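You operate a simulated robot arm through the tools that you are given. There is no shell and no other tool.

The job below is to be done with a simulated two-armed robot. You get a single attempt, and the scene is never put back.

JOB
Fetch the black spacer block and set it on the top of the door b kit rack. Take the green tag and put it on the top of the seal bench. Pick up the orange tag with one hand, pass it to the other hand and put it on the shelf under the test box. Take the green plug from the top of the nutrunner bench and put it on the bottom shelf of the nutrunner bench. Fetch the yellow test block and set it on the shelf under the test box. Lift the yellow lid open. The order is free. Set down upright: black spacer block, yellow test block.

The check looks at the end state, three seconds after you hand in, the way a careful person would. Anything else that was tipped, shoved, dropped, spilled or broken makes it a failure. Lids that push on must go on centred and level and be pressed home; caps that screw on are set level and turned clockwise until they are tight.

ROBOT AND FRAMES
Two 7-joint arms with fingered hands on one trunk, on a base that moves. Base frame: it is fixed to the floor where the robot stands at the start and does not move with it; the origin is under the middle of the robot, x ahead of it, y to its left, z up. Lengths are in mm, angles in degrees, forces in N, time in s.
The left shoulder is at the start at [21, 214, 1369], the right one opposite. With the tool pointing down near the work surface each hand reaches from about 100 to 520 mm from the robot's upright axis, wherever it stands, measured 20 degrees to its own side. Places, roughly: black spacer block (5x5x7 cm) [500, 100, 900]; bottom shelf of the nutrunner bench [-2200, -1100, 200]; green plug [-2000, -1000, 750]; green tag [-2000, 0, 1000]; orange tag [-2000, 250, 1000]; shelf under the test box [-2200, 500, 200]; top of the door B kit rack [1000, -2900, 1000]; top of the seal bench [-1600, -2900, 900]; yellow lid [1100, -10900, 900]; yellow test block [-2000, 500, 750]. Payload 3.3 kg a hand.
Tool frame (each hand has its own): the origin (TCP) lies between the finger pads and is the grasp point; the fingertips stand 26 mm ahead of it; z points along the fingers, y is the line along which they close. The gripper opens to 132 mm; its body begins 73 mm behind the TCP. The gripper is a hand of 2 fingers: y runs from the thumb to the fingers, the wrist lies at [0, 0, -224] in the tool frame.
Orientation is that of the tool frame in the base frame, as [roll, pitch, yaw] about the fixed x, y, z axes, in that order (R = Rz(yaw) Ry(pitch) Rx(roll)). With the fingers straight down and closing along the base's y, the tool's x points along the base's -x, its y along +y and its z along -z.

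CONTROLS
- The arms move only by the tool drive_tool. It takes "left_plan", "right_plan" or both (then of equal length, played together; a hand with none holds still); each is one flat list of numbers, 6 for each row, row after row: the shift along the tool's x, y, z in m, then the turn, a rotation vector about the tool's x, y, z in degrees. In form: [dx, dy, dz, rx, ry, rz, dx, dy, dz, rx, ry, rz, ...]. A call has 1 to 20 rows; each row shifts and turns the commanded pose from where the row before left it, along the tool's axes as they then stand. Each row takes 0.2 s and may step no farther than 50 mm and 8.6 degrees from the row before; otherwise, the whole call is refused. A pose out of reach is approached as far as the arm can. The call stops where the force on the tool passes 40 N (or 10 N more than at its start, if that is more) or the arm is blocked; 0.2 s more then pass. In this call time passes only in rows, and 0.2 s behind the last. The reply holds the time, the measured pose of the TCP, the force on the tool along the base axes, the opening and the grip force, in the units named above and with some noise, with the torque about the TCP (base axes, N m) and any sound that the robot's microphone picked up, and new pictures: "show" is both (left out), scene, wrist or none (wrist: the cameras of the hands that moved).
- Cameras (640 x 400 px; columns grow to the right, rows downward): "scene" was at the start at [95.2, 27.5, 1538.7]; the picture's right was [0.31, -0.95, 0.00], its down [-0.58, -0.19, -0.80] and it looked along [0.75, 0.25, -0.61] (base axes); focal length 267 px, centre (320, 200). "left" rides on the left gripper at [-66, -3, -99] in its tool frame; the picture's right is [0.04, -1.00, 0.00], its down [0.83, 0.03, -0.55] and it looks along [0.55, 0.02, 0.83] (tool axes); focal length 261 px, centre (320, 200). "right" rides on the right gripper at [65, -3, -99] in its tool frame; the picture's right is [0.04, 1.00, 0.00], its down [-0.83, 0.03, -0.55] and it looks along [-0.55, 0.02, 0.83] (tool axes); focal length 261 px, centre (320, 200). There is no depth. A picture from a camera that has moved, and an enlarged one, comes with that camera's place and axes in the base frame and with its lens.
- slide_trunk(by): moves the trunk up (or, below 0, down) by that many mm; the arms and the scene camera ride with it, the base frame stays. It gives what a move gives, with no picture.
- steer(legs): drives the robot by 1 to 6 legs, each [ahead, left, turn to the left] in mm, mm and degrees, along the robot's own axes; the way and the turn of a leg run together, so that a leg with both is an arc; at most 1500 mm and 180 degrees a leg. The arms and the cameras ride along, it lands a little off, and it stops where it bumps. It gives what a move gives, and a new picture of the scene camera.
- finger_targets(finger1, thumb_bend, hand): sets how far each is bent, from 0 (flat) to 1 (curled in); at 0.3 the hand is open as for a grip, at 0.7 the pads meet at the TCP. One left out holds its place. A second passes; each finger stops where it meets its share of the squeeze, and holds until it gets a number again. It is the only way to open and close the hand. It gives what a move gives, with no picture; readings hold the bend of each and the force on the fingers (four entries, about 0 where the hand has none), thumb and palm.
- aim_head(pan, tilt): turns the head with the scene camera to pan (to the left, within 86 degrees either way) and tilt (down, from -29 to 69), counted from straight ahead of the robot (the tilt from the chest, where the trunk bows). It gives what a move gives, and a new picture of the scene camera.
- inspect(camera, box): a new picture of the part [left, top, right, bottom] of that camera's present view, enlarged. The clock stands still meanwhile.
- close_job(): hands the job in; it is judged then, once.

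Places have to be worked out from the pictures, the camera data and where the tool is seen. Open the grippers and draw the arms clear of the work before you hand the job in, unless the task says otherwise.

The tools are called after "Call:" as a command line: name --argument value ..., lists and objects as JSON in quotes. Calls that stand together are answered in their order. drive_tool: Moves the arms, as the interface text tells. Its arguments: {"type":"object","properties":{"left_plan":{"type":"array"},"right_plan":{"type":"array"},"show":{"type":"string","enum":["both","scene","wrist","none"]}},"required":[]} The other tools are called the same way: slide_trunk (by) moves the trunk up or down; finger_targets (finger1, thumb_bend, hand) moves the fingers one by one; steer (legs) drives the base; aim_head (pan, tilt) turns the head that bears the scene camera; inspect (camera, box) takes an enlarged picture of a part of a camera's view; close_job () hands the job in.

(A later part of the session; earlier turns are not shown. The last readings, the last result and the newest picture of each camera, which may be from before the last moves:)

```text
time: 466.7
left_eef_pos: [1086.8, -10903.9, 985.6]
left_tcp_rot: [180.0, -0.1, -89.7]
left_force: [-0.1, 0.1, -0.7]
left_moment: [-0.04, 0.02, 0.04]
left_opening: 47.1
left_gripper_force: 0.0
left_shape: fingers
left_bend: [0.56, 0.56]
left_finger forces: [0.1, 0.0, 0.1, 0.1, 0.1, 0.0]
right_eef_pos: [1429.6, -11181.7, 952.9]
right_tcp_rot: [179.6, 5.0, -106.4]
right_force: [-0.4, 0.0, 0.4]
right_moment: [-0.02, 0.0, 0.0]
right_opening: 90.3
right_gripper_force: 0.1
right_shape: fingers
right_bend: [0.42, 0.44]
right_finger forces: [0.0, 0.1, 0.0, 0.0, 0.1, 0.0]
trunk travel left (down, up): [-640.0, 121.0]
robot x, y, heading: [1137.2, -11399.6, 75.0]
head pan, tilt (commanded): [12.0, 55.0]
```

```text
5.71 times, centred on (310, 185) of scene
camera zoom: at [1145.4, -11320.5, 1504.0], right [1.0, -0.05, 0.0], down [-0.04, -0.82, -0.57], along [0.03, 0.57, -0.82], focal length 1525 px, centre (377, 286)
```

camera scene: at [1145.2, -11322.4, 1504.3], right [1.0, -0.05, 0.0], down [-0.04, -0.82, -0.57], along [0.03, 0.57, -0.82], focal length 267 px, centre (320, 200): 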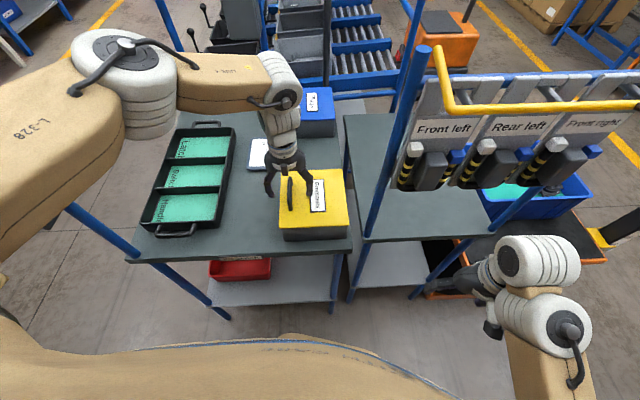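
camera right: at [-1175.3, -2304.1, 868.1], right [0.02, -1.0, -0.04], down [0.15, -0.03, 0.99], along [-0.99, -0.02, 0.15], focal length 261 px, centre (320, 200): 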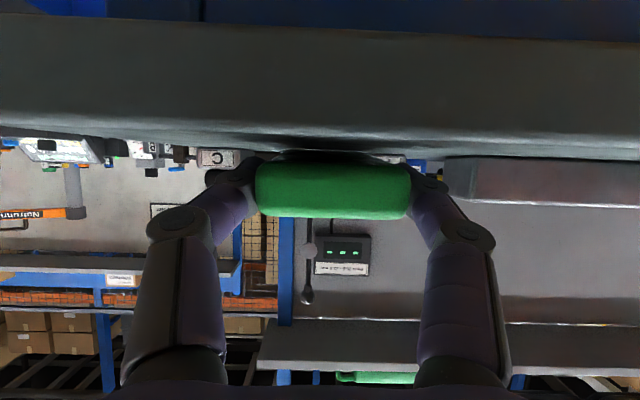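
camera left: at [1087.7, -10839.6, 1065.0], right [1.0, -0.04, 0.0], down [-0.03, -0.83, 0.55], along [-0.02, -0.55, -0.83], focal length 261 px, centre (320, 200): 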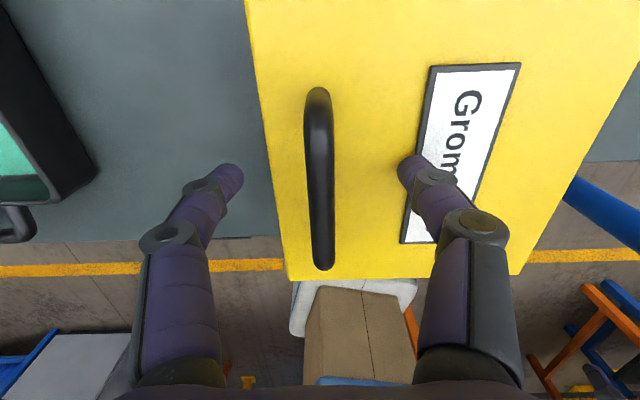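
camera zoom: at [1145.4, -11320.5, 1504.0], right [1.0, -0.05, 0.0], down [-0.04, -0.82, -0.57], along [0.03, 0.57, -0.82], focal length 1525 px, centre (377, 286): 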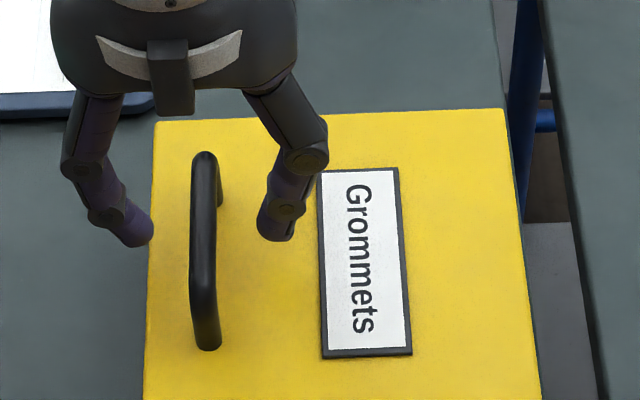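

The bar is between the fingers. I close gently on it and check the opening/force.

Call:
finger_targets --hand "left" --finger1 0.64 --thumb_bend 0.64

Call:
finger_targets --hand "left" --finger1 0.72 --thumb_bend 0.72

Call:
inspect --camera "left" --box '[200, 60, 440, 260]'

Call:
inspect --camera "scene" --box '[260, 150, 360, 220]'

```text
time: 467.7
left_eef_pos: [1086.2, -10904.4, 984.4]
left_tcp_rot: [-180.0, -0.2, -89.8]
left_force: [-0.5, -0.2, 0.7]
left_moment: [-0.03, -0.02, -0.01]
left_opening: 20.8
left_gripper_force: 0.1
left_shape: fingers
left_bend: [0.64, 0.64]
left_finger forces: [0.0, 0.1, 0.0, 0.1, 0.0, 0.0]
right_eef_pos: [1430.3, -11181.8, 952.9]
right_tcp_rot: [179.5, 4.7, -106.3]
right_force: [-1.0, 0.8, -0.4]
right_moment: [0.03, -0.01, 0.0]
right_opening: 90.2
right_gripper_force: 0.1
right_shape: fingers
right_bend: [0.42, 0.44]
right_finger forces: [0.0, 0.1, 0.0, 0.0, 0.1, 0.1]
trunk travel left (down, up): [-640.0, 121.0]
robot x, y, heading: [1140.0, -11405.3, 75.3]
head pan, tilt (commanded): [12.0, 55.0]
```

```text
time: 468.7
left_eef_pos: [1087.7, -10904.5, 985.1]
left_tcp_rot: [-180.0, -0.1, -89.8]
left_force: [2.1, -0.5, -1.9]
left_moment: [0.0, -0.04, -0.04]
left_opening: 8.6
left_gripper_force: 4.7
left_shape: fingers
left_bend: [0.7, 0.69]
left_finger forces: [4.2, 0.0, 0.1, 0.0, 5.7, 0.0]
right_eef_pos: [1430.4, -11181.6, 952.8]
right_tcp_rot: [179.6, 4.8, -106.4]
right_force: [0.1, 0.2, -1.2]
right_moment: [0.03, -0.01, -0.01]
right_opening: 90.4
right_gripper_force: 0.1
right_shape: fingers
right_bend: [0.42, 0.44]
right_finger forces: [0.0, 0.0, 0.1, 0.0, 0.1, 0.1]
trunk travel left (down, up): [-640.0, 121.0]
robot x, y, heading: [1138.7, -11402.6, 75.2]
head pan, tilt (commanded): [12.0, 55.0]
```

```text
2.00 times, centred on (320, 160) of left
camera zoom: at [1089.2, -10839.1, 1083.6], right [1.0, -0.04, 0.0], down [-0.03, -0.83, 0.55], along [-0.02, -0.55, -0.83], focal length 521 px, centre (320, 280)
```

zoom: 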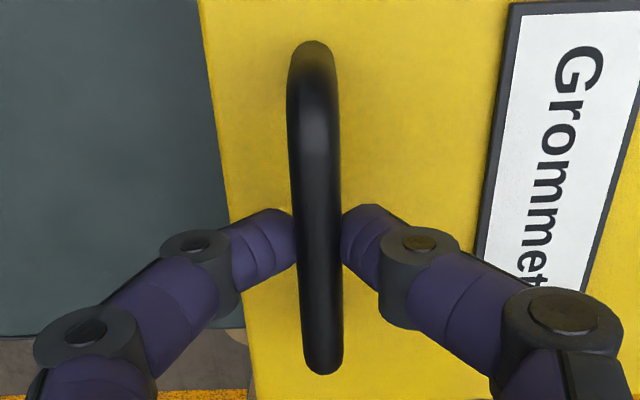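

```text
5.71 times, centred on (310, 185) of scene
camera zoom: at [1145.7, -11320.3, 1504.0], right [1.0, -0.05, 0.0], down [-0.04, -0.82, -0.57], along [0.03, 0.57, -0.82], focal length 1525 px, centre (377, 286)
```

zoom: 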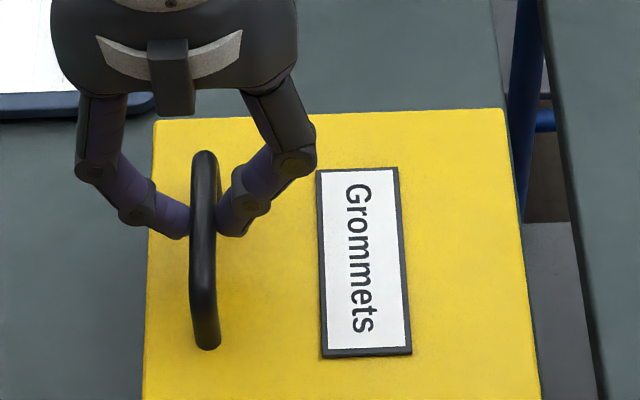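

The fingers hold the bar. To keep my knuckles clear of the lid's edge when it stands up, I re-grip about 11 mm higher so only the fingertips pinch the bar.

Call:
finger_targets --hand "left" --finger1 0.62 --thumb_bend 0.62

Call:
drive_tool --left_plan '[0, 0, -0.011, 0, 0, 0]' --show "none"

Call:
finger_targets --hand "left" --finger1 0.75 --thumb_bend 0.75

Call:
inspect --camera "left" --box '[200, 60, 440, 260]'

```text
time: 469.7
left_eef_pos: [1087.5, -10905.4, 984.8]
left_tcp_rot: [179.9, -0.1, -89.7]
left_force: [-1.0, -0.9, 0.2]
left_moment: [-0.01, -0.01, -0.02]
left_opening: 26.0
left_gripper_force: 0.1
left_shape: fingers
left_bend: [0.62, 0.62]
left_finger forces: [0.1, 0.0, 0.1, 0.1, 0.1, 0.0]
right_eef_pos: [1429.8, -11181.5, 952.9]
right_tcp_rot: [179.6, 4.7, -106.5]
right_force: [0.7, -0.5, 0.5]
right_moment: [0.02, 0.01, -0.01]
right_opening: 90.0
right_gripper_force: 0.1
right_shape: fingers
right_bend: [0.42, 0.44]
right_finger forces: [0.0, 0.0, 0.0, 0.0, 0.0, 0.0]
trunk travel left (down, up): [-640.0, 121.0]
robot x, y, heading: [1136.5, -11401.9, 75.0]
head pan, tilt (commanded): [12.0, 55.0]
```

```text
time: 470.1
left_eef_pos: [1086.3, -10905.5, 996.0]
left_tcp_rot: [180.0, -0.1, -89.8]
left_force: [0.4, 0.1, -0.3]
left_moment: [-0.02, 0.02, 0.0]
left_opening: 25.9
left_gripper_force: 0.1
left_shape: fingers
left_bend: [0.62, 0.62]
left_finger forces: [0.0, 0.0, 0.0, 0.1, 0.0, 0.0]
right_eef_pos: [1429.7, -11181.9, 953.4]
right_tcp_rot: [179.7, 4.9, -106.4]
right_force: [-0.5, -0.1, -0.4]
right_moment: [0.01, -0.01, 0.03]
right_opening: 90.1
right_gripper_force: 0.1
right_shape: fingers
right_bend: [0.42, 0.44]
right_finger forces: [0.0, 0.0, 0.0, 0.0, 0.0, 0.0]
trunk travel left (down, up): [-640.0, 121.0]
robot x, y, heading: [1139.3, -11401.1, 75.1]
head pan, tilt (commanded): [12.0, 55.0]
```

```text
time: 471.1
left_eef_pos: [1086.4, -10906.4, 996.8]
left_tcp_rot: [180.0, 0.1, -89.7]
left_force: [1.9, 0.8, 3.6]
left_moment: [0.03, -0.02, -0.01]
left_opening: 0.0
left_gripper_force: 0.0
left_shape: fingers
left_bend: [0.73, 0.73]
left_finger forces: [0.0, 0.0, 0.0, 0.0, 0.1, 0.0]
right_eef_pos: [1430.7, -11182.0, 952.4]
right_tcp_rot: [179.6, 4.9, -106.4]
right_force: [0.8, 0.3, 0.0]
right_moment: [0.0, 0.01, 0.0]
right_opening: 90.3
right_gripper_force: 0.1
right_shape: fingers
right_bend: [0.42, 0.44]
right_finger forces: [0.1, 0.1, 0.0, 0.0, 0.0, 0.0]
trunk travel left (down, up): [-640.0, 121.0]
robot x, y, heading: [1136.8, -11401.4, 75.0]
head pan, tilt (commanded): [12.0, 55.0]
```

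```text
2.00 times, centred on (320, 160) of left
camera zoom: at [1088.2, -10840.6, 1095.0], right [1.0, -0.04, 0.0], down [-0.03, -0.83, 0.55], along [-0.02, -0.55, -0.83], focal length 521 px, centre (320, 280)
```

zoom: 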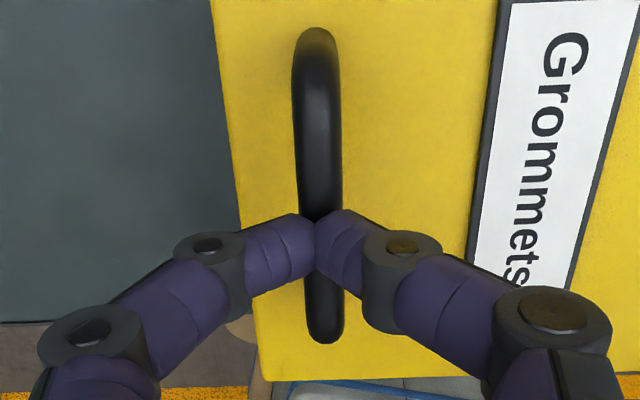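

The bar slipped out (fingers closed above it), so the previous height was already a fingertip grip. I reopen, lower 14 mm, and close firmly.

Call:
finger_targets --hand "left" --finger1 0.6 --thumb_bend 0.6

Call:
drive_tool --left_plan '[0, 0, 0.008, 0, 0, 0, 0, 0, 0.007, 0, 0, 0]' --show "none"

Call:
finger_targets --hand "left" --finger1 0.8 --thumb_bend 0.8

Call:
inspect --camera "left" --box '[200, 60, 440, 260]'

```text
time: 472.1
left_eef_pos: [1085.8, -10906.7, 995.5]
left_tcp_rot: [-180.0, -0.2, -89.7]
left_force: [0.2, 0.6, -0.4]
left_moment: [-0.04, 0.01, 0.02]
left_opening: 32.2
left_gripper_force: 0.0
left_shape: fingers
left_bend: [0.6, 0.6]
left_finger forces: [0.1, 0.0, 0.0, 0.0, 0.1, 0.0]
right_eef_pos: [1429.2, -11183.1, 953.0]
right_tcp_rot: [179.6, 4.8, -106.4]
right_force: [-0.1, 0.2, -0.4]
right_moment: [0.0, 0.0, 0.01]
right_opening: 90.0
right_gripper_force: 0.1
right_shape: fingers
right_bend: [0.42, 0.44]
right_finger forces: [0.1, 0.1, 0.1, 0.1, 0.0, 0.0]
trunk travel left (down, up): [-640.0, 121.0]
robot x, y, heading: [1139.3, -11400.7, 75.1]
head pan, tilt (commanded): [12.0, 55.0]
```

```text
time: 472.7
left_eef_pos: [1085.8, -10906.1, 981.1]
left_tcp_rot: [-180.0, 0.0, -89.9]
left_force: [0.3, 0.6, -0.5]
left_moment: [-0.01, -0.02, 0.02]
left_opening: 32.8
left_gripper_force: 0.1
left_shape: fingers
left_bend: [0.6, 0.6]
left_finger forces: [0.0, 0.0, 0.1, 0.1, 0.1, 0.0]
right_eef_pos: [1430.2, -11182.2, 953.0]
right_tcp_rot: [179.6, 4.8, -106.4]
right_force: [0.3, 0.1, 0.7]
right_moment: [0.0, -0.05, 0.01]
right_opening: 90.4
right_gripper_force: 0.0
right_shape: fingers
right_bend: [0.42, 0.44]
right_finger forces: [0.0, 0.1, 0.1, 0.1, 0.0, 0.0]
trunk travel left (down, up): [-640.0, 121.0]
robot x, y, heading: [1135.7, -11400.5, 75.1]
head pan, tilt (commanded): [12.0, 55.0]
```

```text
time: 473.7
left_eef_pos: [1087.4, -10906.6, 981.5]
left_tcp_rot: [-180.0, -0.1, -89.8]
left_force: [9.7, -1.4, -3.7]
left_moment: [-0.03, -0.09, 0.0]
left_opening: 1.4
left_gripper_force: 12.3
left_shape: fingers
left_bend: [0.76, 0.72]
left_finger forces: [9.4, 0.0, 0.0, 0.1, 15.4, 0.1]
right_eef_pos: [1431.7, -11182.2, 952.8]
right_tcp_rot: [179.5, 4.8, -106.4]
right_force: [-0.5, -0.4, 0.7]
right_moment: [-0.01, 0.02, 0.0]
right_opening: 90.2
right_gripper_force: 0.1
right_shape: fingers
right_bend: [0.42, 0.44]
right_finger forces: [0.0, 0.1, 0.0, 0.0, 0.1, 0.0]
trunk travel left (down, up): [-640.0, 121.0]
robot x, y, heading: [1135.0, -11402.6, 75.1]
head pan, tilt (commanded): [12.0, 55.0]
```

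```text
2.00 times, centred on (320, 160) of left
camera zoom: at [1089.0, -10840.6, 1079.6], right [1.0, -0.04, 0.0], down [-0.03, -0.83, 0.55], along [-0.02, -0.55, -0.83], focal length 521 px, centre (320, 280)
```

zoom: 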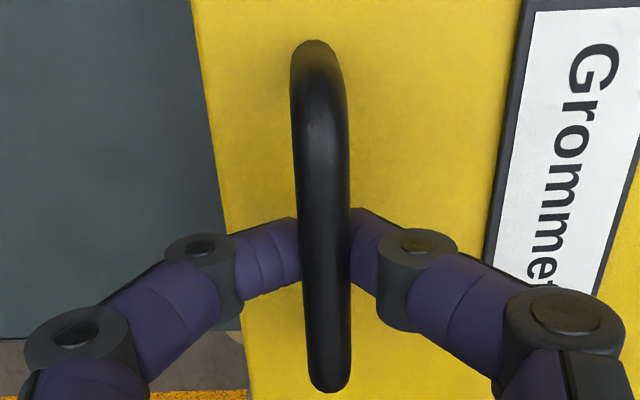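

The fingertips now hook under the bar. I start lifting along the hinge arc (first 10°) and check the forces.

Call:
finger_targets --hand "left" --finger1 0.76 --thumb_bend 0.74

Call:
drive_tool --left_plan '[0, -0.0048, -0.0123, 0, 0, 0, 0, -0.0058, -0.0118, 0, 0, 0]' --show "both"

Call:
inspect --camera "scene" --box '[240, 120, 400, 240]'

```text
time: 474.7
left_eef_pos: [1085.5, -10905.4, 980.9]
left_tcp_rot: [179.8, 0.0, -89.8]
left_force: [3.2, -0.7, -1.2]
left_moment: [0.04, -0.02, 0.02]
left_opening: 2.6
left_gripper_force: 6.7
left_shape: fingers
left_bend: [0.74, 0.67]
left_finger forces: [5.6, 0.0, 0.1, 0.1, 7.2, 0.0]
right_eef_pos: [1430.1, -11182.2, 952.4]
right_tcp_rot: [179.5, 4.8, -106.3]
right_force: [-0.3, 0.0, -0.9]
right_moment: [0.0, -0.04, 0.01]
right_opening: 90.1
right_gripper_force: 0.0
right_shape: fingers
right_bend: [0.42, 0.44]
right_finger forces: [0.0, 0.1, 0.2, 0.0, 0.0, 0.1]
trunk travel left (down, up): [-640.0, 121.0]
robot x, y, heading: [1139.9, -11403.3, 75.1]
head pan, tilt (commanded): [12.0, 55.0]
```

```text
time: 475.3
left_eef_pos: [1097.0, -10906.0, 1005.9]
left_tcp_rot: [-180.0, 0.0, -89.6]
left_force: [2.3, 1.3, -2.3]
left_moment: [0.02, 0.04, 0.02]
left_opening: 2.7
left_gripper_force: 6.6
left_shape: fingers
left_bend: [0.74, 0.68]
left_finger forces: [4.7, 0.0, 0.0, 0.1, 7.4, 0.1]
right_eef_pos: [1430.0, -11182.5, 952.9]
right_tcp_rot: [179.5, 4.8, -106.5]
right_force: [-0.1, 0.3, -0.1]
right_moment: [-0.04, -0.02, 0.01]
right_opening: 90.3
right_gripper_force: 0.0
right_shape: fingers
right_bend: [0.42, 0.44]
right_finger forces: [0.1, 0.0, 0.0, 0.0, 0.1, 0.0]
trunk travel left (down, up): [-640.0, 121.0]
robot x, y, heading: [1134.7, -11405.4, 75.1]
head pan, tilt (commanded): [12.0, 55.0]
camera scene: at [1146.0, -11320.1, 1504.0], right [1.0, -0.05, 0.0], down [-0.04, -0.82, -0.57], along [0.03, 0.57, -0.82], focal length 267 px, centre (320, 200)
camera left: at [1097.6, -10841.0, 1104.0], right [1.0, -0.04, 0.0], down [-0.03, -0.83, 0.55], along [-0.02, -0.55, -0.83], focal length 261 px, centre (320, 200)
```

scene: 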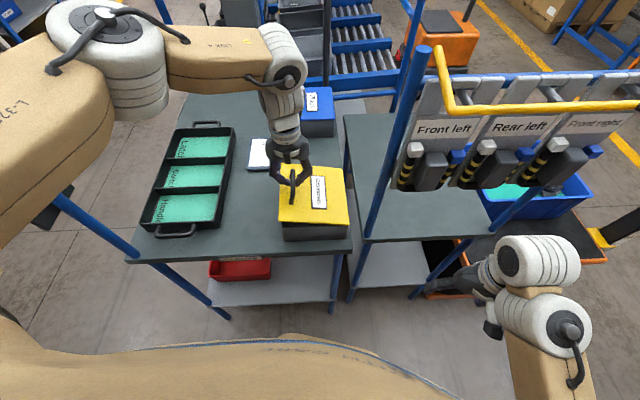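
left: 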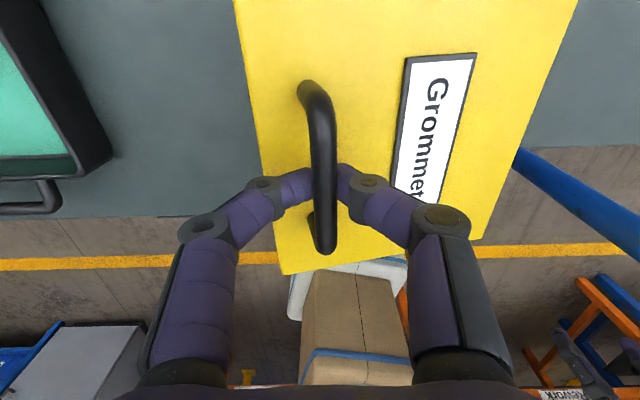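

```text
3.33 times, centred on (320, 180) of scene
camera zoom: at [1146.0, -11320.1, 1504.0], right [1.0, -0.05, 0.0], down [-0.04, -0.82, -0.57], along [0.03, 0.57, -0.82], focal length 890 px, centre (320, 267)
```

zoom: 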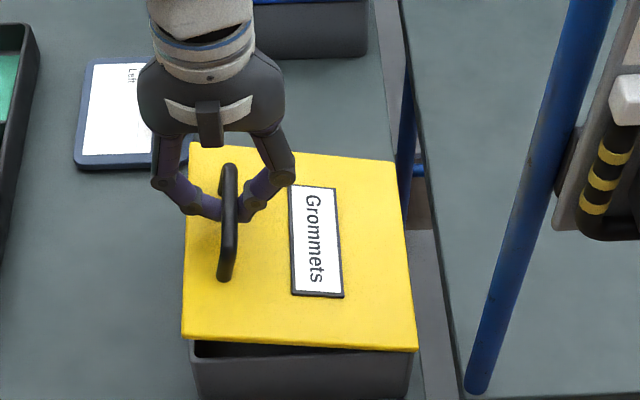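

The lid is lifting about its +x hinge as expected, with small forces. I continue along the arc to about 40°.

Call:
drive_tool --left_plan '[0, -0.0069, -0.0112, 0, 0, 0, 0, -0.0078, -0.0107, 0, 0, 0, 0, -0.0088, -0.0098, 0, 0, 0, 0, -0.0095, -0.0091, 0, 0, 0, 0, -0.0103, -0.0083, 0, 0, 0, 0, -0.011, -0.0073, 0, 0, 0]' --show "both"

Call:
inspect --camera "scene" --box '[240, 120, 400, 240]'

```text
time: 476.7
left_eef_pos: [1150.9, -10906.1, 1062.1]
left_tcp_rot: [-180.0, -0.1, -89.9]
left_force: [0.9, 2.1, -5.2]
left_moment: [0.03, 0.01, -0.02]
left_opening: 0.0
left_gripper_force: 5.0
left_shape: fingers
left_bend: [0.74, 0.71]
left_finger forces: [4.1, 0.0, 0.0, 0.0, 6.8, 0.1]
right_eef_pos: [1430.6, -11182.3, 953.4]
right_tcp_rot: [179.6, 4.8, -106.5]
right_force: [-0.9, -0.2, -0.2]
right_moment: [0.02, -0.03, -0.02]
right_opening: 90.3
right_gripper_force: 0.1
right_shape: fingers
right_bend: [0.42, 0.44]
right_finger forces: [0.1, 0.0, 0.1, 0.0, 0.1, 0.0]
trunk travel left (down, up): [-640.0, 121.0]
robot x, y, heading: [1139.8, -11404.4, 75.0]
head pan, tilt (commanded): [12.0, 55.0]
camera scene: at [1146.1, -11320.0, 1503.9], right [1.0, -0.05, 0.0], down [-0.04, -0.82, -0.57], along [0.03, 0.57, -0.82], focal length 267 px, centre (320, 200)
camera left: at [1152.6, -10840.8, 1160.7], right [1.0, -0.04, 0.0], down [-0.03, -0.83, 0.55], along [-0.02, -0.55, -0.83], focal length 261 px, centre (320, 200)
```

scene: 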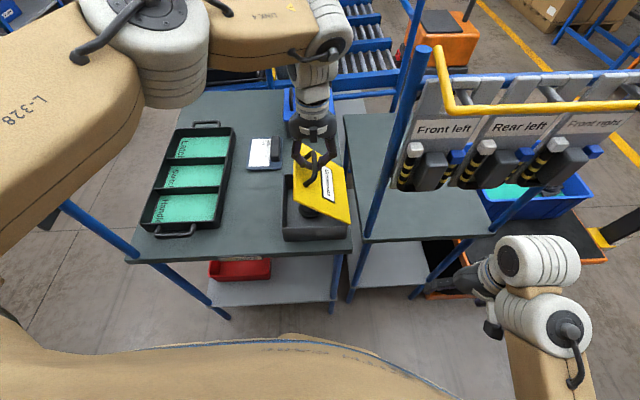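
left: 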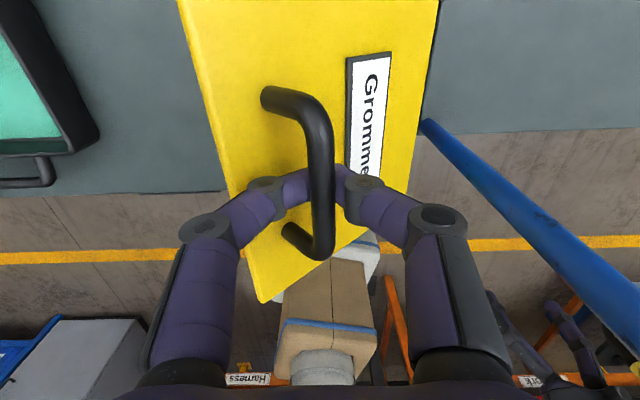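

```text
3.33 times, centred on (320, 180) of scene
camera zoom: at [1146.1, -11320.0, 1503.9], right [1.0, -0.05, 0.0], down [-0.04, -0.82, -0.57], along [0.03, 0.57, -0.82], focal length 890 px, centre (320, 267)
```

zoom: 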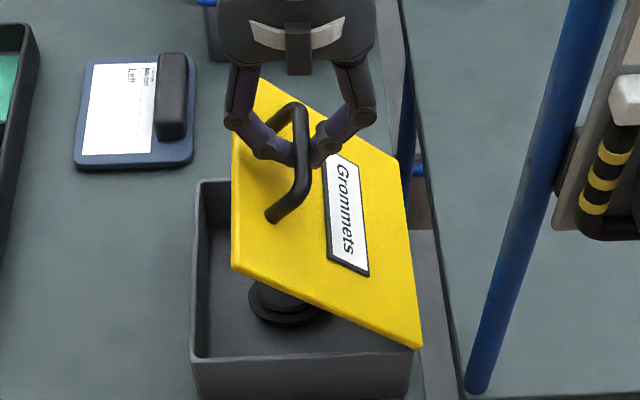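

About 40° open and going well. I continue to about 70°.

Call:
drive_tool --left_plan '[0, -0.0116, -0.0063, 0, 0, 0, 0, -0.0121, -0.0053, 0, 0, 0, 0, -0.0125, -0.0042, 0, 0, 0, 0, -0.0128, -0.0031, 0, 0, 0, 0, -0.013, -0.0019, 0, 0, 0, 0, -0.0132, -0.0009, 0, 0, 0]' --show "both"

Call:
inspect --camera "scene" --box '[260, 100, 420, 220]'

```text
time: 478.1
left_eef_pos: [1195.5, -10902.5, 1079.8]
left_tcp_rot: [-179.8, -0.6, -86.7]
left_force: [-0.5, 1.3, -4.6]
left_moment: [0.03, 0.0, -0.01]
left_opening: 0.0
left_gripper_force: 0.0
left_shape: fingers
left_bend: [0.74, 0.72]
left_finger forces: [0.0, 0.0, 0.0, 0.0, 0.1, 0.0]
left hand out of reach, approached as far as the arm can: row 5, 6
right_eef_pos: [1430.2, -11182.1, 953.6]
right_tcp_rot: [179.6, 5.0, -106.5]
right_force: [-0.1, -1.5, -1.1]
right_moment: [-0.02, -0.01, 0.02]
right_opening: 90.3
right_gripper_force: 0.1
right_shape: fingers
right_bend: [0.42, 0.44]
right_finger forces: [0.1, 0.1, 0.0, 0.1, 0.1, 0.0]
trunk travel left (down, up): [-640.0, 121.0]
robot x, y, heading: [1139.5, -11403.4, 75.1]
head pan, tilt (commanded): [12.0, 55.0]
camera scene: at [1145.6, -11320.5, 1504.0], right [1.0, -0.05, 0.0], down [-0.04, -0.82, -0.57], along [0.03, 0.57, -0.82], focal length 267 px, centre (320, 200)
camera left: at [1193.5, -10835.3, 1177.8], right [1.0, 0.02, 0.0], down [0.01, -0.83, 0.56], along [0.01, -0.56, -0.83], focal length 261 px, centre (320, 200)
```

scene: 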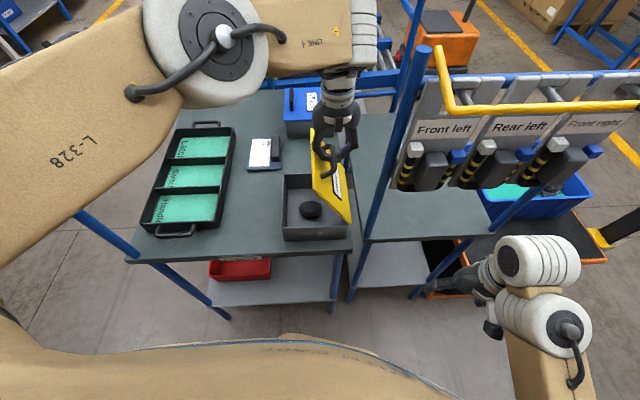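
left: 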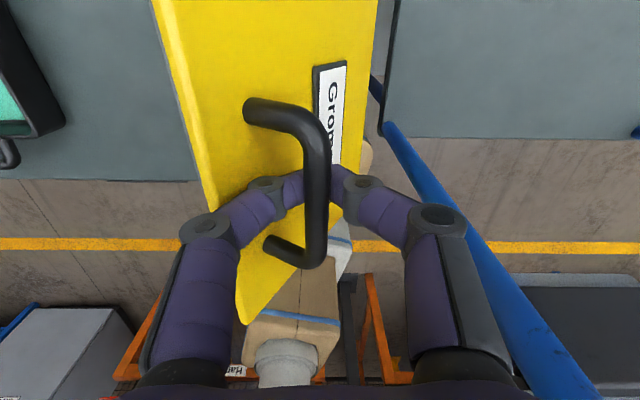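

```text
3.33 times, centred on (340, 160) of scene
camera zoom: at [1145.6, -11320.5, 1504.0], right [1.0, -0.05, 0.0], down [-0.04, -0.82, -0.57], along [0.03, 0.57, -0.82], focal length 890 px, centre (253, 333)
```

zoom: 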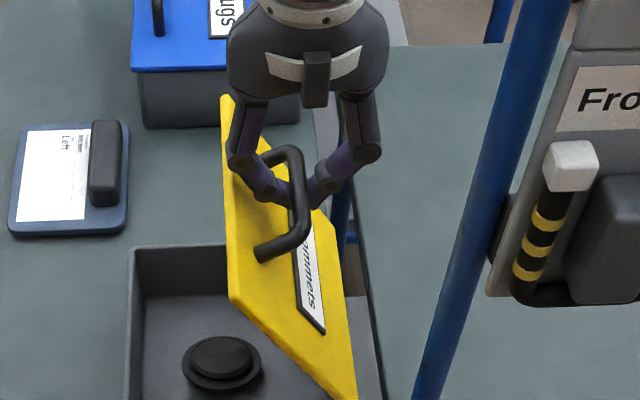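

The arm hit its reach limit at about 58–60° open. The remaining arc is almost purely a +x translation, so I carry it by strafing the base in small steps (world +x), starting with 40 mm.

Call:
steer --legs '[[10, -39, 0]]'

Call:
inspect --camera "scene" --box '[220, 100, 420, 240]'

Call:
inspect --camera "left" --box '[0, 0, 640, 400]'

```text
time: 478.9
left_eef_pos: [1239.6, -10900.1, 1085.4]
left_tcp_rot: [-179.4, -0.3, -86.8]
left_force: [-1.3, -1.1, -3.8]
left_moment: [0.01, 0.05, -0.01]
left_opening: 0.0
left_gripper_force: 4.6
left_shape: fingers
left_bend: [0.74, 0.72]
left_finger forces: [10.3, 0.1, 0.0, 0.1, 0.0, 0.0]
right_eef_pos: [1471.6, -11181.6, 953.0]
right_tcp_rot: [179.5, 4.8, -106.5]
right_force: [0.1, -0.1, -0.1]
right_moment: [0.04, 0.04, -0.01]
right_opening: 90.2
right_gripper_force: 0.1
right_shape: fingers
right_bend: [0.42, 0.44]
right_finger forces: [0.1, 0.1, 0.0, 0.0, 0.0, 0.0]
trunk travel left (down, up): [-640.0, 121.0]
robot x, y, heading: [1177.4, -11405.1, 75.2]
head pan, tilt (commanded): [12.0, 55.0]
camera scene: at [1187.8, -11320.3, 1503.9], right [1.0, -0.05, 0.0], down [-0.04, -0.82, -0.57], along [0.03, 0.57, -0.82], focal length 267 px, centre (320, 200)
```

scene: 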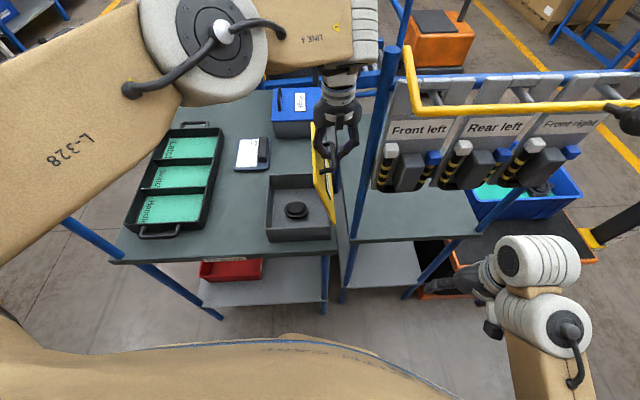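

```text
2.86 times, centred on (320, 170) of scene
camera zoom: at [1187.8, -11320.3, 1503.9], right [1.0, -0.05, 0.0], down [-0.04, -0.82, -0.57], along [0.03, 0.57, -0.82], focal length 762 px, centre (320, 286)
```

zoom: 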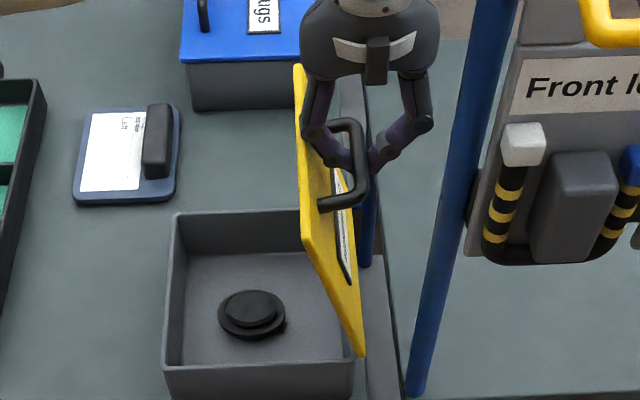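

```text
1.00 times, centred on (320, 200) of left (not enlarged: the box is as wide or as high as the picture)
camera zoom: at [1237.0, -10834.6, 1183.2], right [1.0, 0.01, 0.01], down [0.01, -0.83, 0.56], along [0.02, -0.56, -0.83], focal length 261 px, centre (320, 200)
```

zoom: 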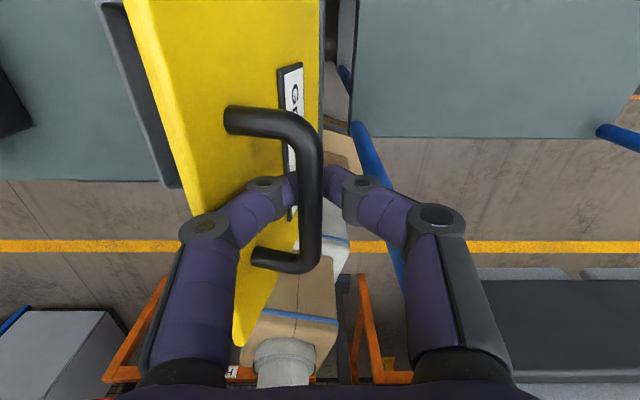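

Now roughly 72° open. I strafe another 40 mm in +x.

Call:
steer --legs '[[9, -35, 0]]'

Call:
inspect --camera "scene" --box '[220, 100, 420, 240]'

Call:
inspect --camera "left" --box '[0, 0, 640, 400]'

```text
time: 479.9
left_eef_pos: [1250.0, -10898.8, 1086.6]
left_tcp_rot: [-179.2, -0.4, -85.4]
left_force: [-3.2, -2.0, -4.1]
left_moment: [0.01, 0.16, 0.0]
left_opening: 0.0
left_gripper_force: 7.2
left_shape: fingers
left_bend: [0.73, 0.73]
left_finger forces: [14.4, 0.1, 0.1, 0.0, 0.1, 0.0]
right_eef_pos: [1493.7, -11184.0, 955.4]
right_tcp_rot: [179.9, 5.1, -106.0]
right_force: [0.0, -1.2, -0.3]
right_moment: [0.02, -0.01, 0.01]
right_opening: 90.2
right_gripper_force: 0.1
right_shape: fingers
right_bend: [0.42, 0.44]
right_finger forces: [0.1, 0.0, 0.0, 0.0, 0.1, 0.1]
trunk travel left (down, up): [-640.0, 121.0]
robot x, y, heading: [1207.3, -11407.0, 75.5]
head pan, tilt (commanded): [12.0, 55.0]
stopped in leg 1: the robot was blocked; the commanded pose is now the measured one
camera scene: at [1206.0, -11324.7, 1504.3], right [1.0, -0.04, 0.01], down [-0.03, -0.82, -0.58], along [0.03, 0.57, -0.82], focal length 267 px, centre (320, 200)
```

scene: 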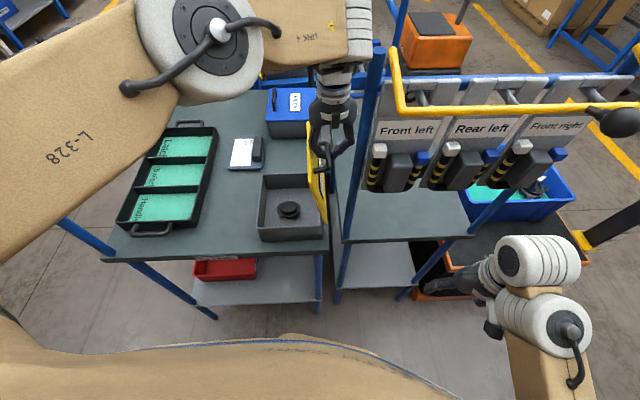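

```text
2.86 times, centred on (320, 170) of scene
camera zoom: at [1206.0, -11324.7, 1504.3], right [1.0, -0.04, 0.01], down [-0.03, -0.82, -0.58], along [0.03, 0.57, -0.82], focal length 762 px, centre (320, 286)
```

zoom: 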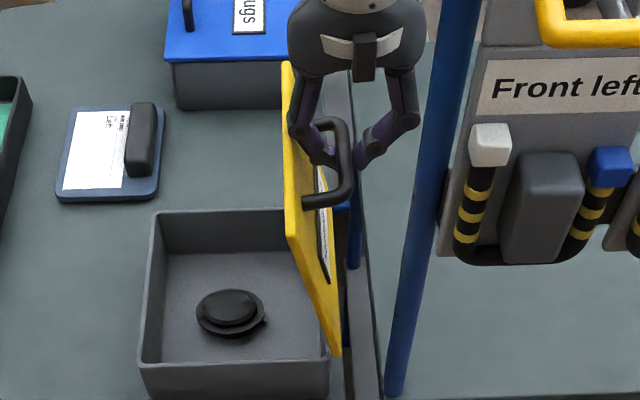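

```text
1.00 times, centred on (320, 200) of left (not enlarged: the box is as wide or as high as the picture)
camera zoom: at [1245.5, -10832.8, 1184.0], right [1.0, 0.04, 0.01], down [0.02, -0.83, 0.56], along [0.03, -0.56, -0.83], focal length 261 px, centre (320, 200)
```

zoom: 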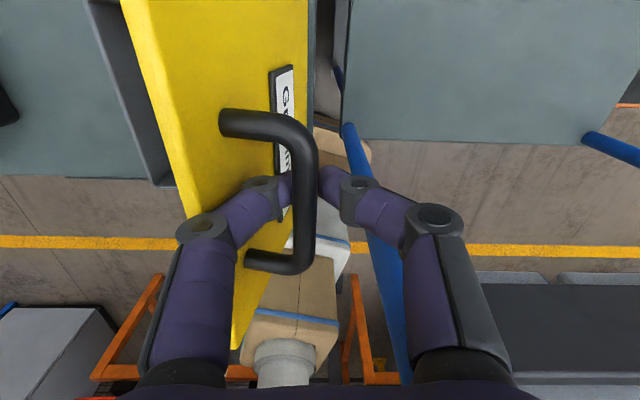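

The lid is at about 80°, but my curled finger is now jammed between bar and lid edge, which blocked the base. I open the thumb, then straighten the supporting finger in steps so it fits the gap behind the bar, letting the lid lean on it.

Call:
finger_targets --hand "left" --thumb_bend 0.42

Call:
inspect --camera "left" --box '[0, 0, 640, 400]'

Call:
inspect --camera "scene" --box '[220, 100, 420, 240]'

```text
time: 480.9
left_eef_pos: [1251.0, -10898.4, 1084.8]
left_tcp_rot: [-179.1, -0.4, -85.6]
left_force: [-2.3, -5.0, -1.1]
left_moment: [0.0, 0.33, 0.17]
left_opening: 48.7
left_gripper_force: 7.8
left_shape: fingers
left_bend: [0.73, 0.42]
left_finger forces: [15.8, 0.0, 0.0, 0.0, 0.1, 0.0]
right_eef_pos: [1493.2, -11183.7, 956.9]
right_tcp_rot: [-180.0, 5.1, -106.1]
right_force: [-0.5, 0.8, 0.1]
right_moment: [0.03, 0.02, -0.01]
right_opening: 90.2
right_gripper_force: 0.1
right_shape: fingers
right_bend: [0.42, 0.44]
right_finger forces: [0.0, 0.1, 0.1, 0.1, 0.0, 0.0]
trunk travel left (down, up): [-640.0, 121.0]
robot x, y, heading: [1207.8, -11406.2, 75.5]
head pan, tilt (commanded): [12.0, 55.0]
```

```text
1.00 times, centred on (320, 200) of left (not enlarged: the box is as wide or as high as the picture)
camera zoom: at [1246.3, -10832.6, 1183.8], right [1.0, 0.04, 0.02], down [0.02, -0.83, 0.56], along [0.03, -0.56, -0.83], focal length 261 px, centre (320, 200)
```

zoom: 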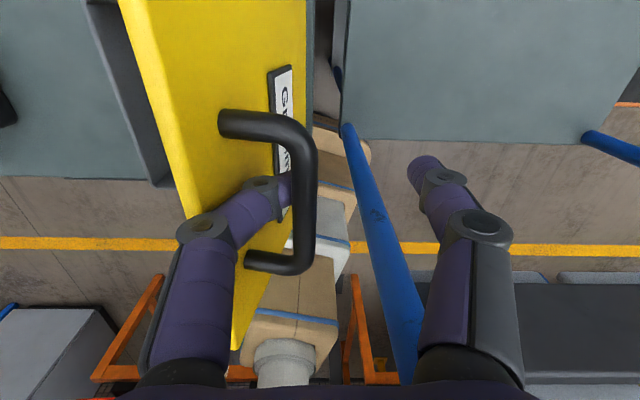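

```text
2.86 times, centred on (320, 170) of scene
camera zoom: at [1204.5, -11323.7, 1504.2], right [1.0, -0.04, 0.01], down [-0.03, -0.82, -0.58], along [0.03, 0.57, -0.82], focal length 762 px, centre (320, 286)
```

zoom: 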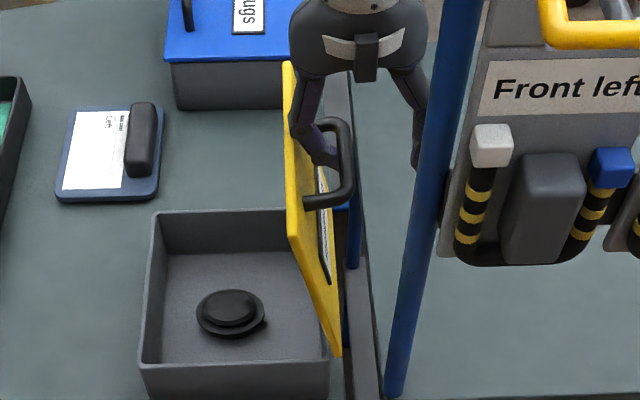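

Call:
finger_targets --hand "left" --finger1 0.64

Call:
inspect --camera "left" --box '[100, 60, 420, 360]'

Call:
inspect --camera "scene" --box '[240, 110, 360, 210]'

```text
time: 481.9
left_eef_pos: [1250.0, -10898.1, 1084.4]
left_tcp_rot: [-179.1, -0.3, -85.6]
left_force: [-0.4, 0.6, -0.7]
left_moment: [-0.03, 0.0, -0.01]
left_opening: 56.2
left_gripper_force: 0.1
left_shape: fingers
left_bend: [0.64, 0.42]
left_finger forces: [0.0, 0.0, 0.1, 0.1, 0.0, 0.0]
right_eef_pos: [1492.1, -11182.7, 957.0]
right_tcp_rot: [180.0, 5.2, -106.1]
right_force: [0.2, 0.3, 0.3]
right_moment: [-0.04, -0.01, -0.02]
right_opening: 90.3
right_gripper_force: 0.0
right_shape: fingers
right_bend: [0.42, 0.44]
right_finger forces: [0.1, 0.0, 0.0, 0.0, 0.0, 0.0]
trunk travel left (down, up): [-640.0, 121.0]
robot x, y, heading: [1209.3, -11399.8, 75.2]
head pan, tilt (commanded): [12.0, 55.0]
```

```text
1.33 times, centred on (260, 210) of left
camera zoom: at [1246.4, -10832.5, 1183.9], right [1.0, 0.04, 0.02], down [0.02, -0.83, 0.56], along [0.03, -0.56, -0.83], focal length 348 px, centre (400, 187)
```

zoom: 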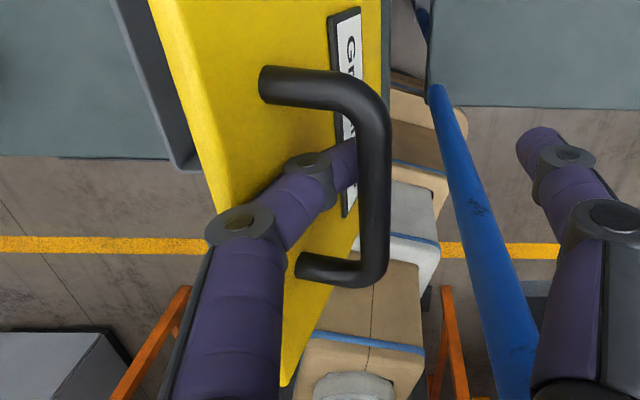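

```text
4.00 times, centred on (300, 160) of scene
camera zoom: at [1204.3, -11323.5, 1504.2], right [1.0, -0.04, 0.01], down [-0.03, -0.82, -0.58], along [0.03, 0.57, -0.82], focal length 1067 px, centre (400, 360)
```

zoom: 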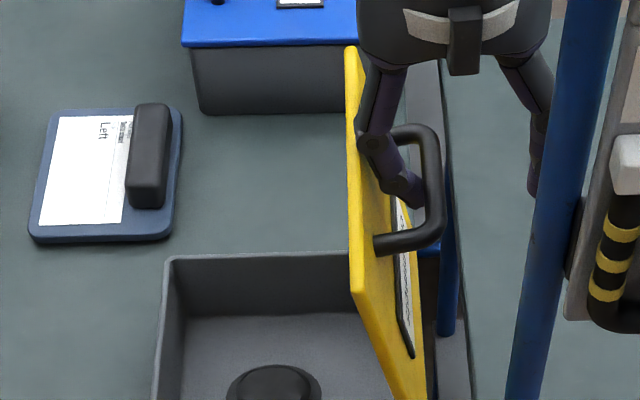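

The finger force dropped to zero and the lid stayed where it was, so the hinge seems to hold. I shift the hand slightly toward me (easier reach) and +x until the straighter finger meets the bar.

Call:
drive_tool --left_plan '[0.0156, -0.004, 0, 0, 0, 2.2, 0, -0.005, 0, 0, 0, 2.2]' --show "none"

Call:
inspect --camera "left" --box '[100, 60, 420, 360]'

Call:
inspect --camera "scene" --box '[240, 110, 360, 210]'

```text
time: 482.5
left_eef_pos: [1262.5, -10912.6, 1086.0]
left_tcp_rot: [-179.0, -0.2, -89.9]
left_force: [-1.0, 1.1, -2.4]
left_moment: [0.05, -0.01, -0.02]
left_opening: 58.9
left_gripper_force: 0.9
left_shape: fingers
left_bend: [0.63, 0.42]
left_finger forces: [2.1, 0.0, 0.0, 0.1, 0.0, 0.1]
right_eef_pos: [1492.4, -11181.8, 955.9]
right_tcp_rot: [-180.0, 4.9, -106.0]
right_force: [0.0, -0.2, 0.1]
right_moment: [0.03, -0.03, 0.0]
right_opening: 90.2
right_gripper_force: 0.0
right_shape: fingers
right_bend: [0.42, 0.44]
right_finger forces: [0.0, 0.0, 0.0, 0.0, 0.1, 0.1]
trunk travel left (down, up): [-640.0, 121.0]
robot x, y, heading: [1203.6, -11400.4, 75.3]
head pan, tilt (commanded): [12.0, 55.0]
```

```text
1.33 times, centred on (260, 210) of left
camera zoom: at [1261.9, -10846.2, 1184.5], right [1.0, -0.04, 0.02], down [-0.04, -0.83, 0.56], along [-0.01, -0.56, -0.83], focal length 348 px, centre (400, 187)
```

zoom: 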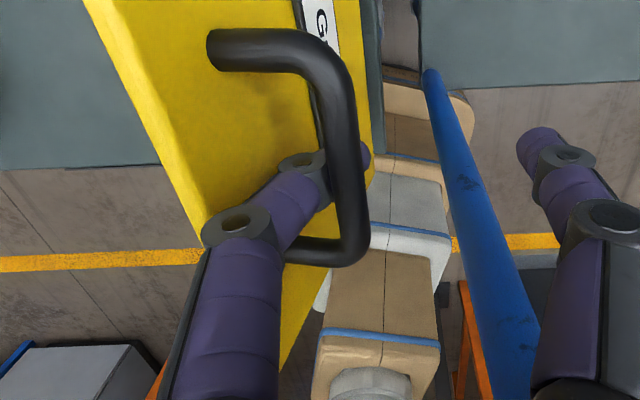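

```text
4.00 times, centred on (300, 160) of scene
camera zoom: at [1204.7, -11320.8, 1504.2], right [1.0, -0.04, 0.01], down [-0.03, -0.82, -0.57], along [0.03, 0.57, -0.82], focal length 1067 px, centre (400, 360)
```

zoom: 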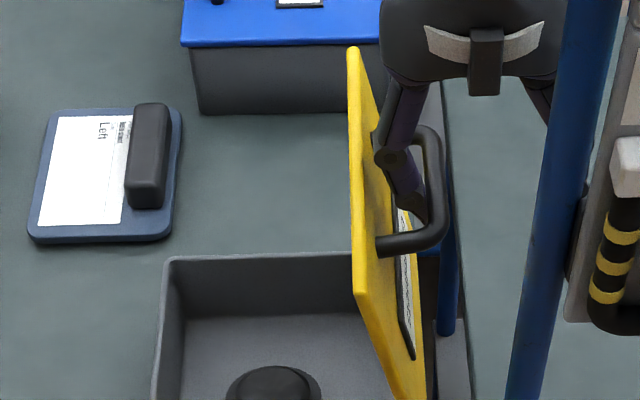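

Contact with the bar (2 N). I push further in +x by 25 mm with the arm.

Call:
drive_tool --left_plan '[0.003, -0.009, 0, 0, 0, 0, 0.003, -0.009, 0, 0, 0, 0, 0.003, -0.009, 0, 0, 0, 0]' --show "none"

Call:
inspect --camera "left" --box '[100, 60, 420, 360]'

Call:
inspect --camera "scene" --box '[240, 110, 360, 210]'

```text
time: 483.5
left_eef_pos: [1261.8, -10908.3, 1088.3]
left_tcp_rot: [-178.3, -0.3, -86.2]
left_force: [0.7, -0.7, -0.3]
left_moment: [-0.01, 0.0, -0.02]
left_opening: 57.3
left_gripper_force: 0.1
left_shape: fingers
left_bend: [0.64, 0.42]
left_finger forces: [0.0, 0.0, 0.1, 0.0, 0.0, 0.1]
left hand out of reach, approached as far as the arm can: row 3
right_eef_pos: [1494.1, -11185.2, 955.8]
right_tcp_rot: [179.8, 5.2, -106.1]
right_force: [0.8, 0.7, -1.0]
right_moment: [0.02, -0.04, 0.0]
right_opening: 90.0
right_gripper_force: 0.1
right_shape: fingers
right_bend: [0.42, 0.44]
right_finger forces: [0.0, 0.0, 0.0, 0.1, 0.0, 0.0]
trunk travel left (down, up): [-640.0, 121.0]
robot x, y, heading: [1209.8, -11403.1, 75.9]
head pan, tilt (commanded): [12.0, 55.0]
stopped in row 3 (left hand): the arm was blocked; the commanded pose is now the measured one
```

```text
1.33 times, centred on (260, 210) of left
camera zoom: at [1256.8, -10841.9, 1186.1], right [1.0, 0.02, 0.03], down [0.0, -0.83, 0.56], along [0.04, -0.56, -0.83], focal length 348 px, centre (400, 187)
```

zoom: 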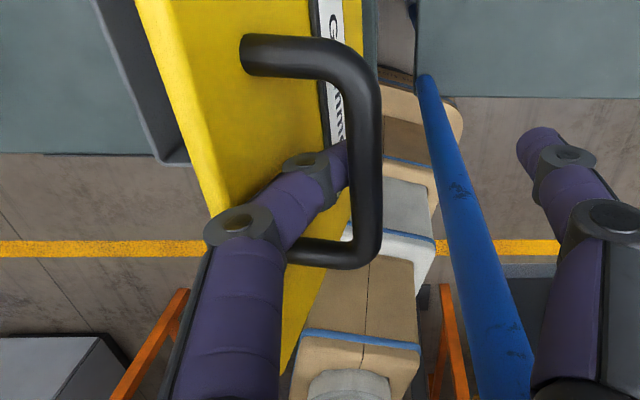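

```text
4.00 times, centred on (300, 160) of scene
camera zoom: at [1205.9, -11328.3, 1504.2], right [1.0, -0.04, 0.01], down [-0.03, -0.82, -0.58], along [0.03, 0.58, -0.82], focal length 1067 px, centre (400, 360)
```

zoom: 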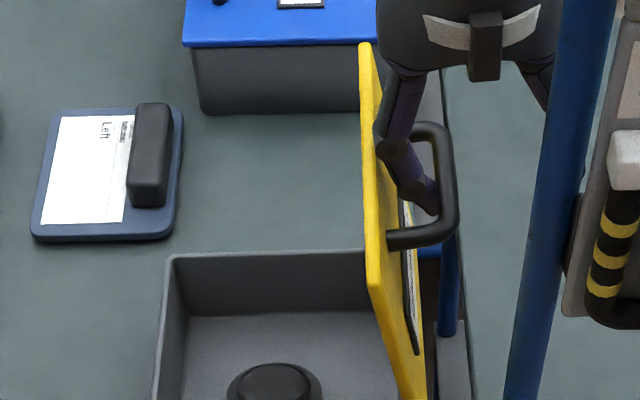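

The lid is at roughly 84° and it holds by itself, while my left arm seems blocked near the cart's post. I lift the hand straight out and verify the lid stays up.

Call:
drive_tool --left_plan '[0, 0.003, 0, 0, 0, 0, 0, 0, -0.02, 0, 0, 0, 0, 0, -0.025, 0, 0, 0, 0, 0, -0.03, 0, 0, 0, 0, 0, -0.03, 0, 0, 0]' --show "both"

Call:
inspect --camera "scene" --box '[220, 100, 420, 240]'

```text
time: 484.7
left_eef_pos: [1255.8, -10904.2, 1182.9]
left_tcp_rot: [-178.8, -1.6, -85.4]
left_force: [-0.3, 0.3, -0.6]
left_moment: [0.02, 0.02, 0.02]
left_opening: 57.2
left_gripper_force: 0.2
left_shape: fingers
left_bend: [0.64, 0.42]
left_finger forces: [0.1, 0.0, 0.1, 0.0, 0.0, 0.0]
left hand out of reach, approached as far as the arm can: row 5
right_eef_pos: [1499.2, -11180.9, 951.7]
right_tcp_rot: [179.4, 4.9, -106.1]
right_force: [-0.8, 0.0, 0.4]
right_moment: [0.02, 0.02, -0.02]
right_opening: 90.4
right_gripper_force: 0.1
right_shape: fingers
right_bend: [0.42, 0.44]
right_finger forces: [0.0, 0.1, 0.0, 0.1, 0.0, 0.0]
trunk travel left (down, up): [-640.0, 121.0]
robot x, y, heading: [1202.6, -11405.8, 75.4]
head pan, tilt (commanded): [12.0, 55.0]
camera scene: at [1215.9, -11320.9, 1504.0], right [1.0, -0.05, 0.0], down [-0.04, -0.82, -0.57], along [0.03, 0.57, -0.82], focal length 267 px, centre (320, 200)
camera left: at [1250.8, -10836.5, 1279.8], right [1.0, 0.04, 0.02], down [0.02, -0.82, 0.57], along [0.04, -0.57, -0.82], focal length 261 px, centre (320, 200)
```

scene: 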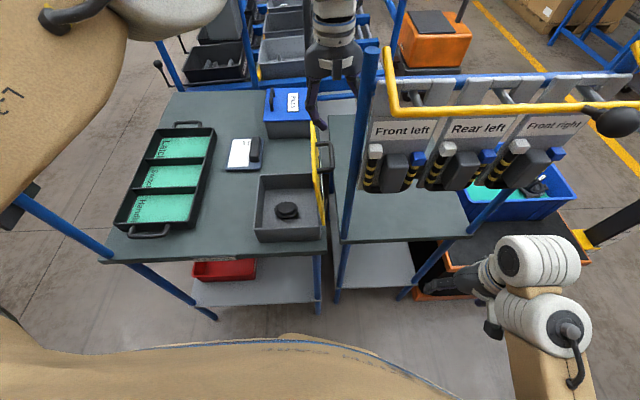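
left: 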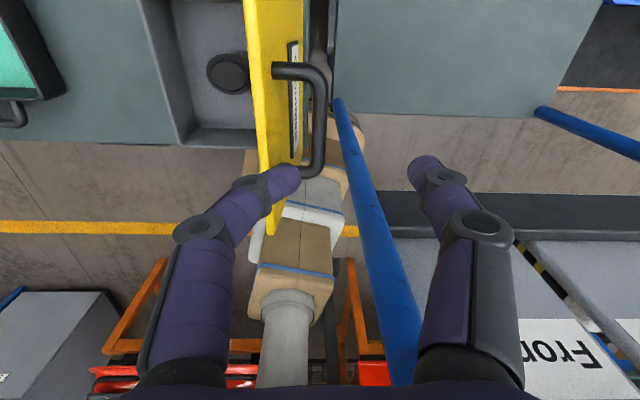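

```text
2.86 times, centred on (320, 170) of scene
camera zoom: at [1215.9, -11320.9, 1504.0], right [1.0, -0.05, 0.0], down [-0.04, -0.82, -0.57], along [0.03, 0.57, -0.82], focal length 762 px, centre (320, 286)
```

zoom: 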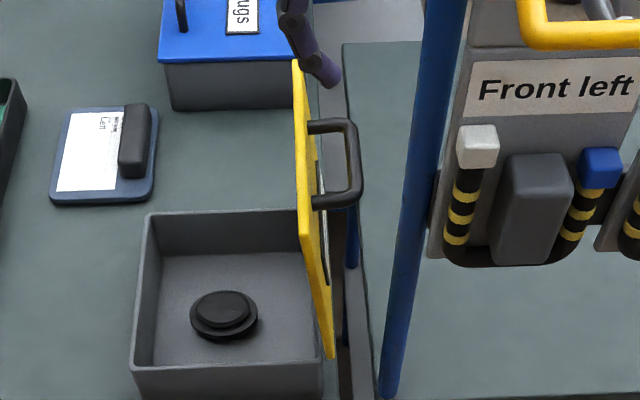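

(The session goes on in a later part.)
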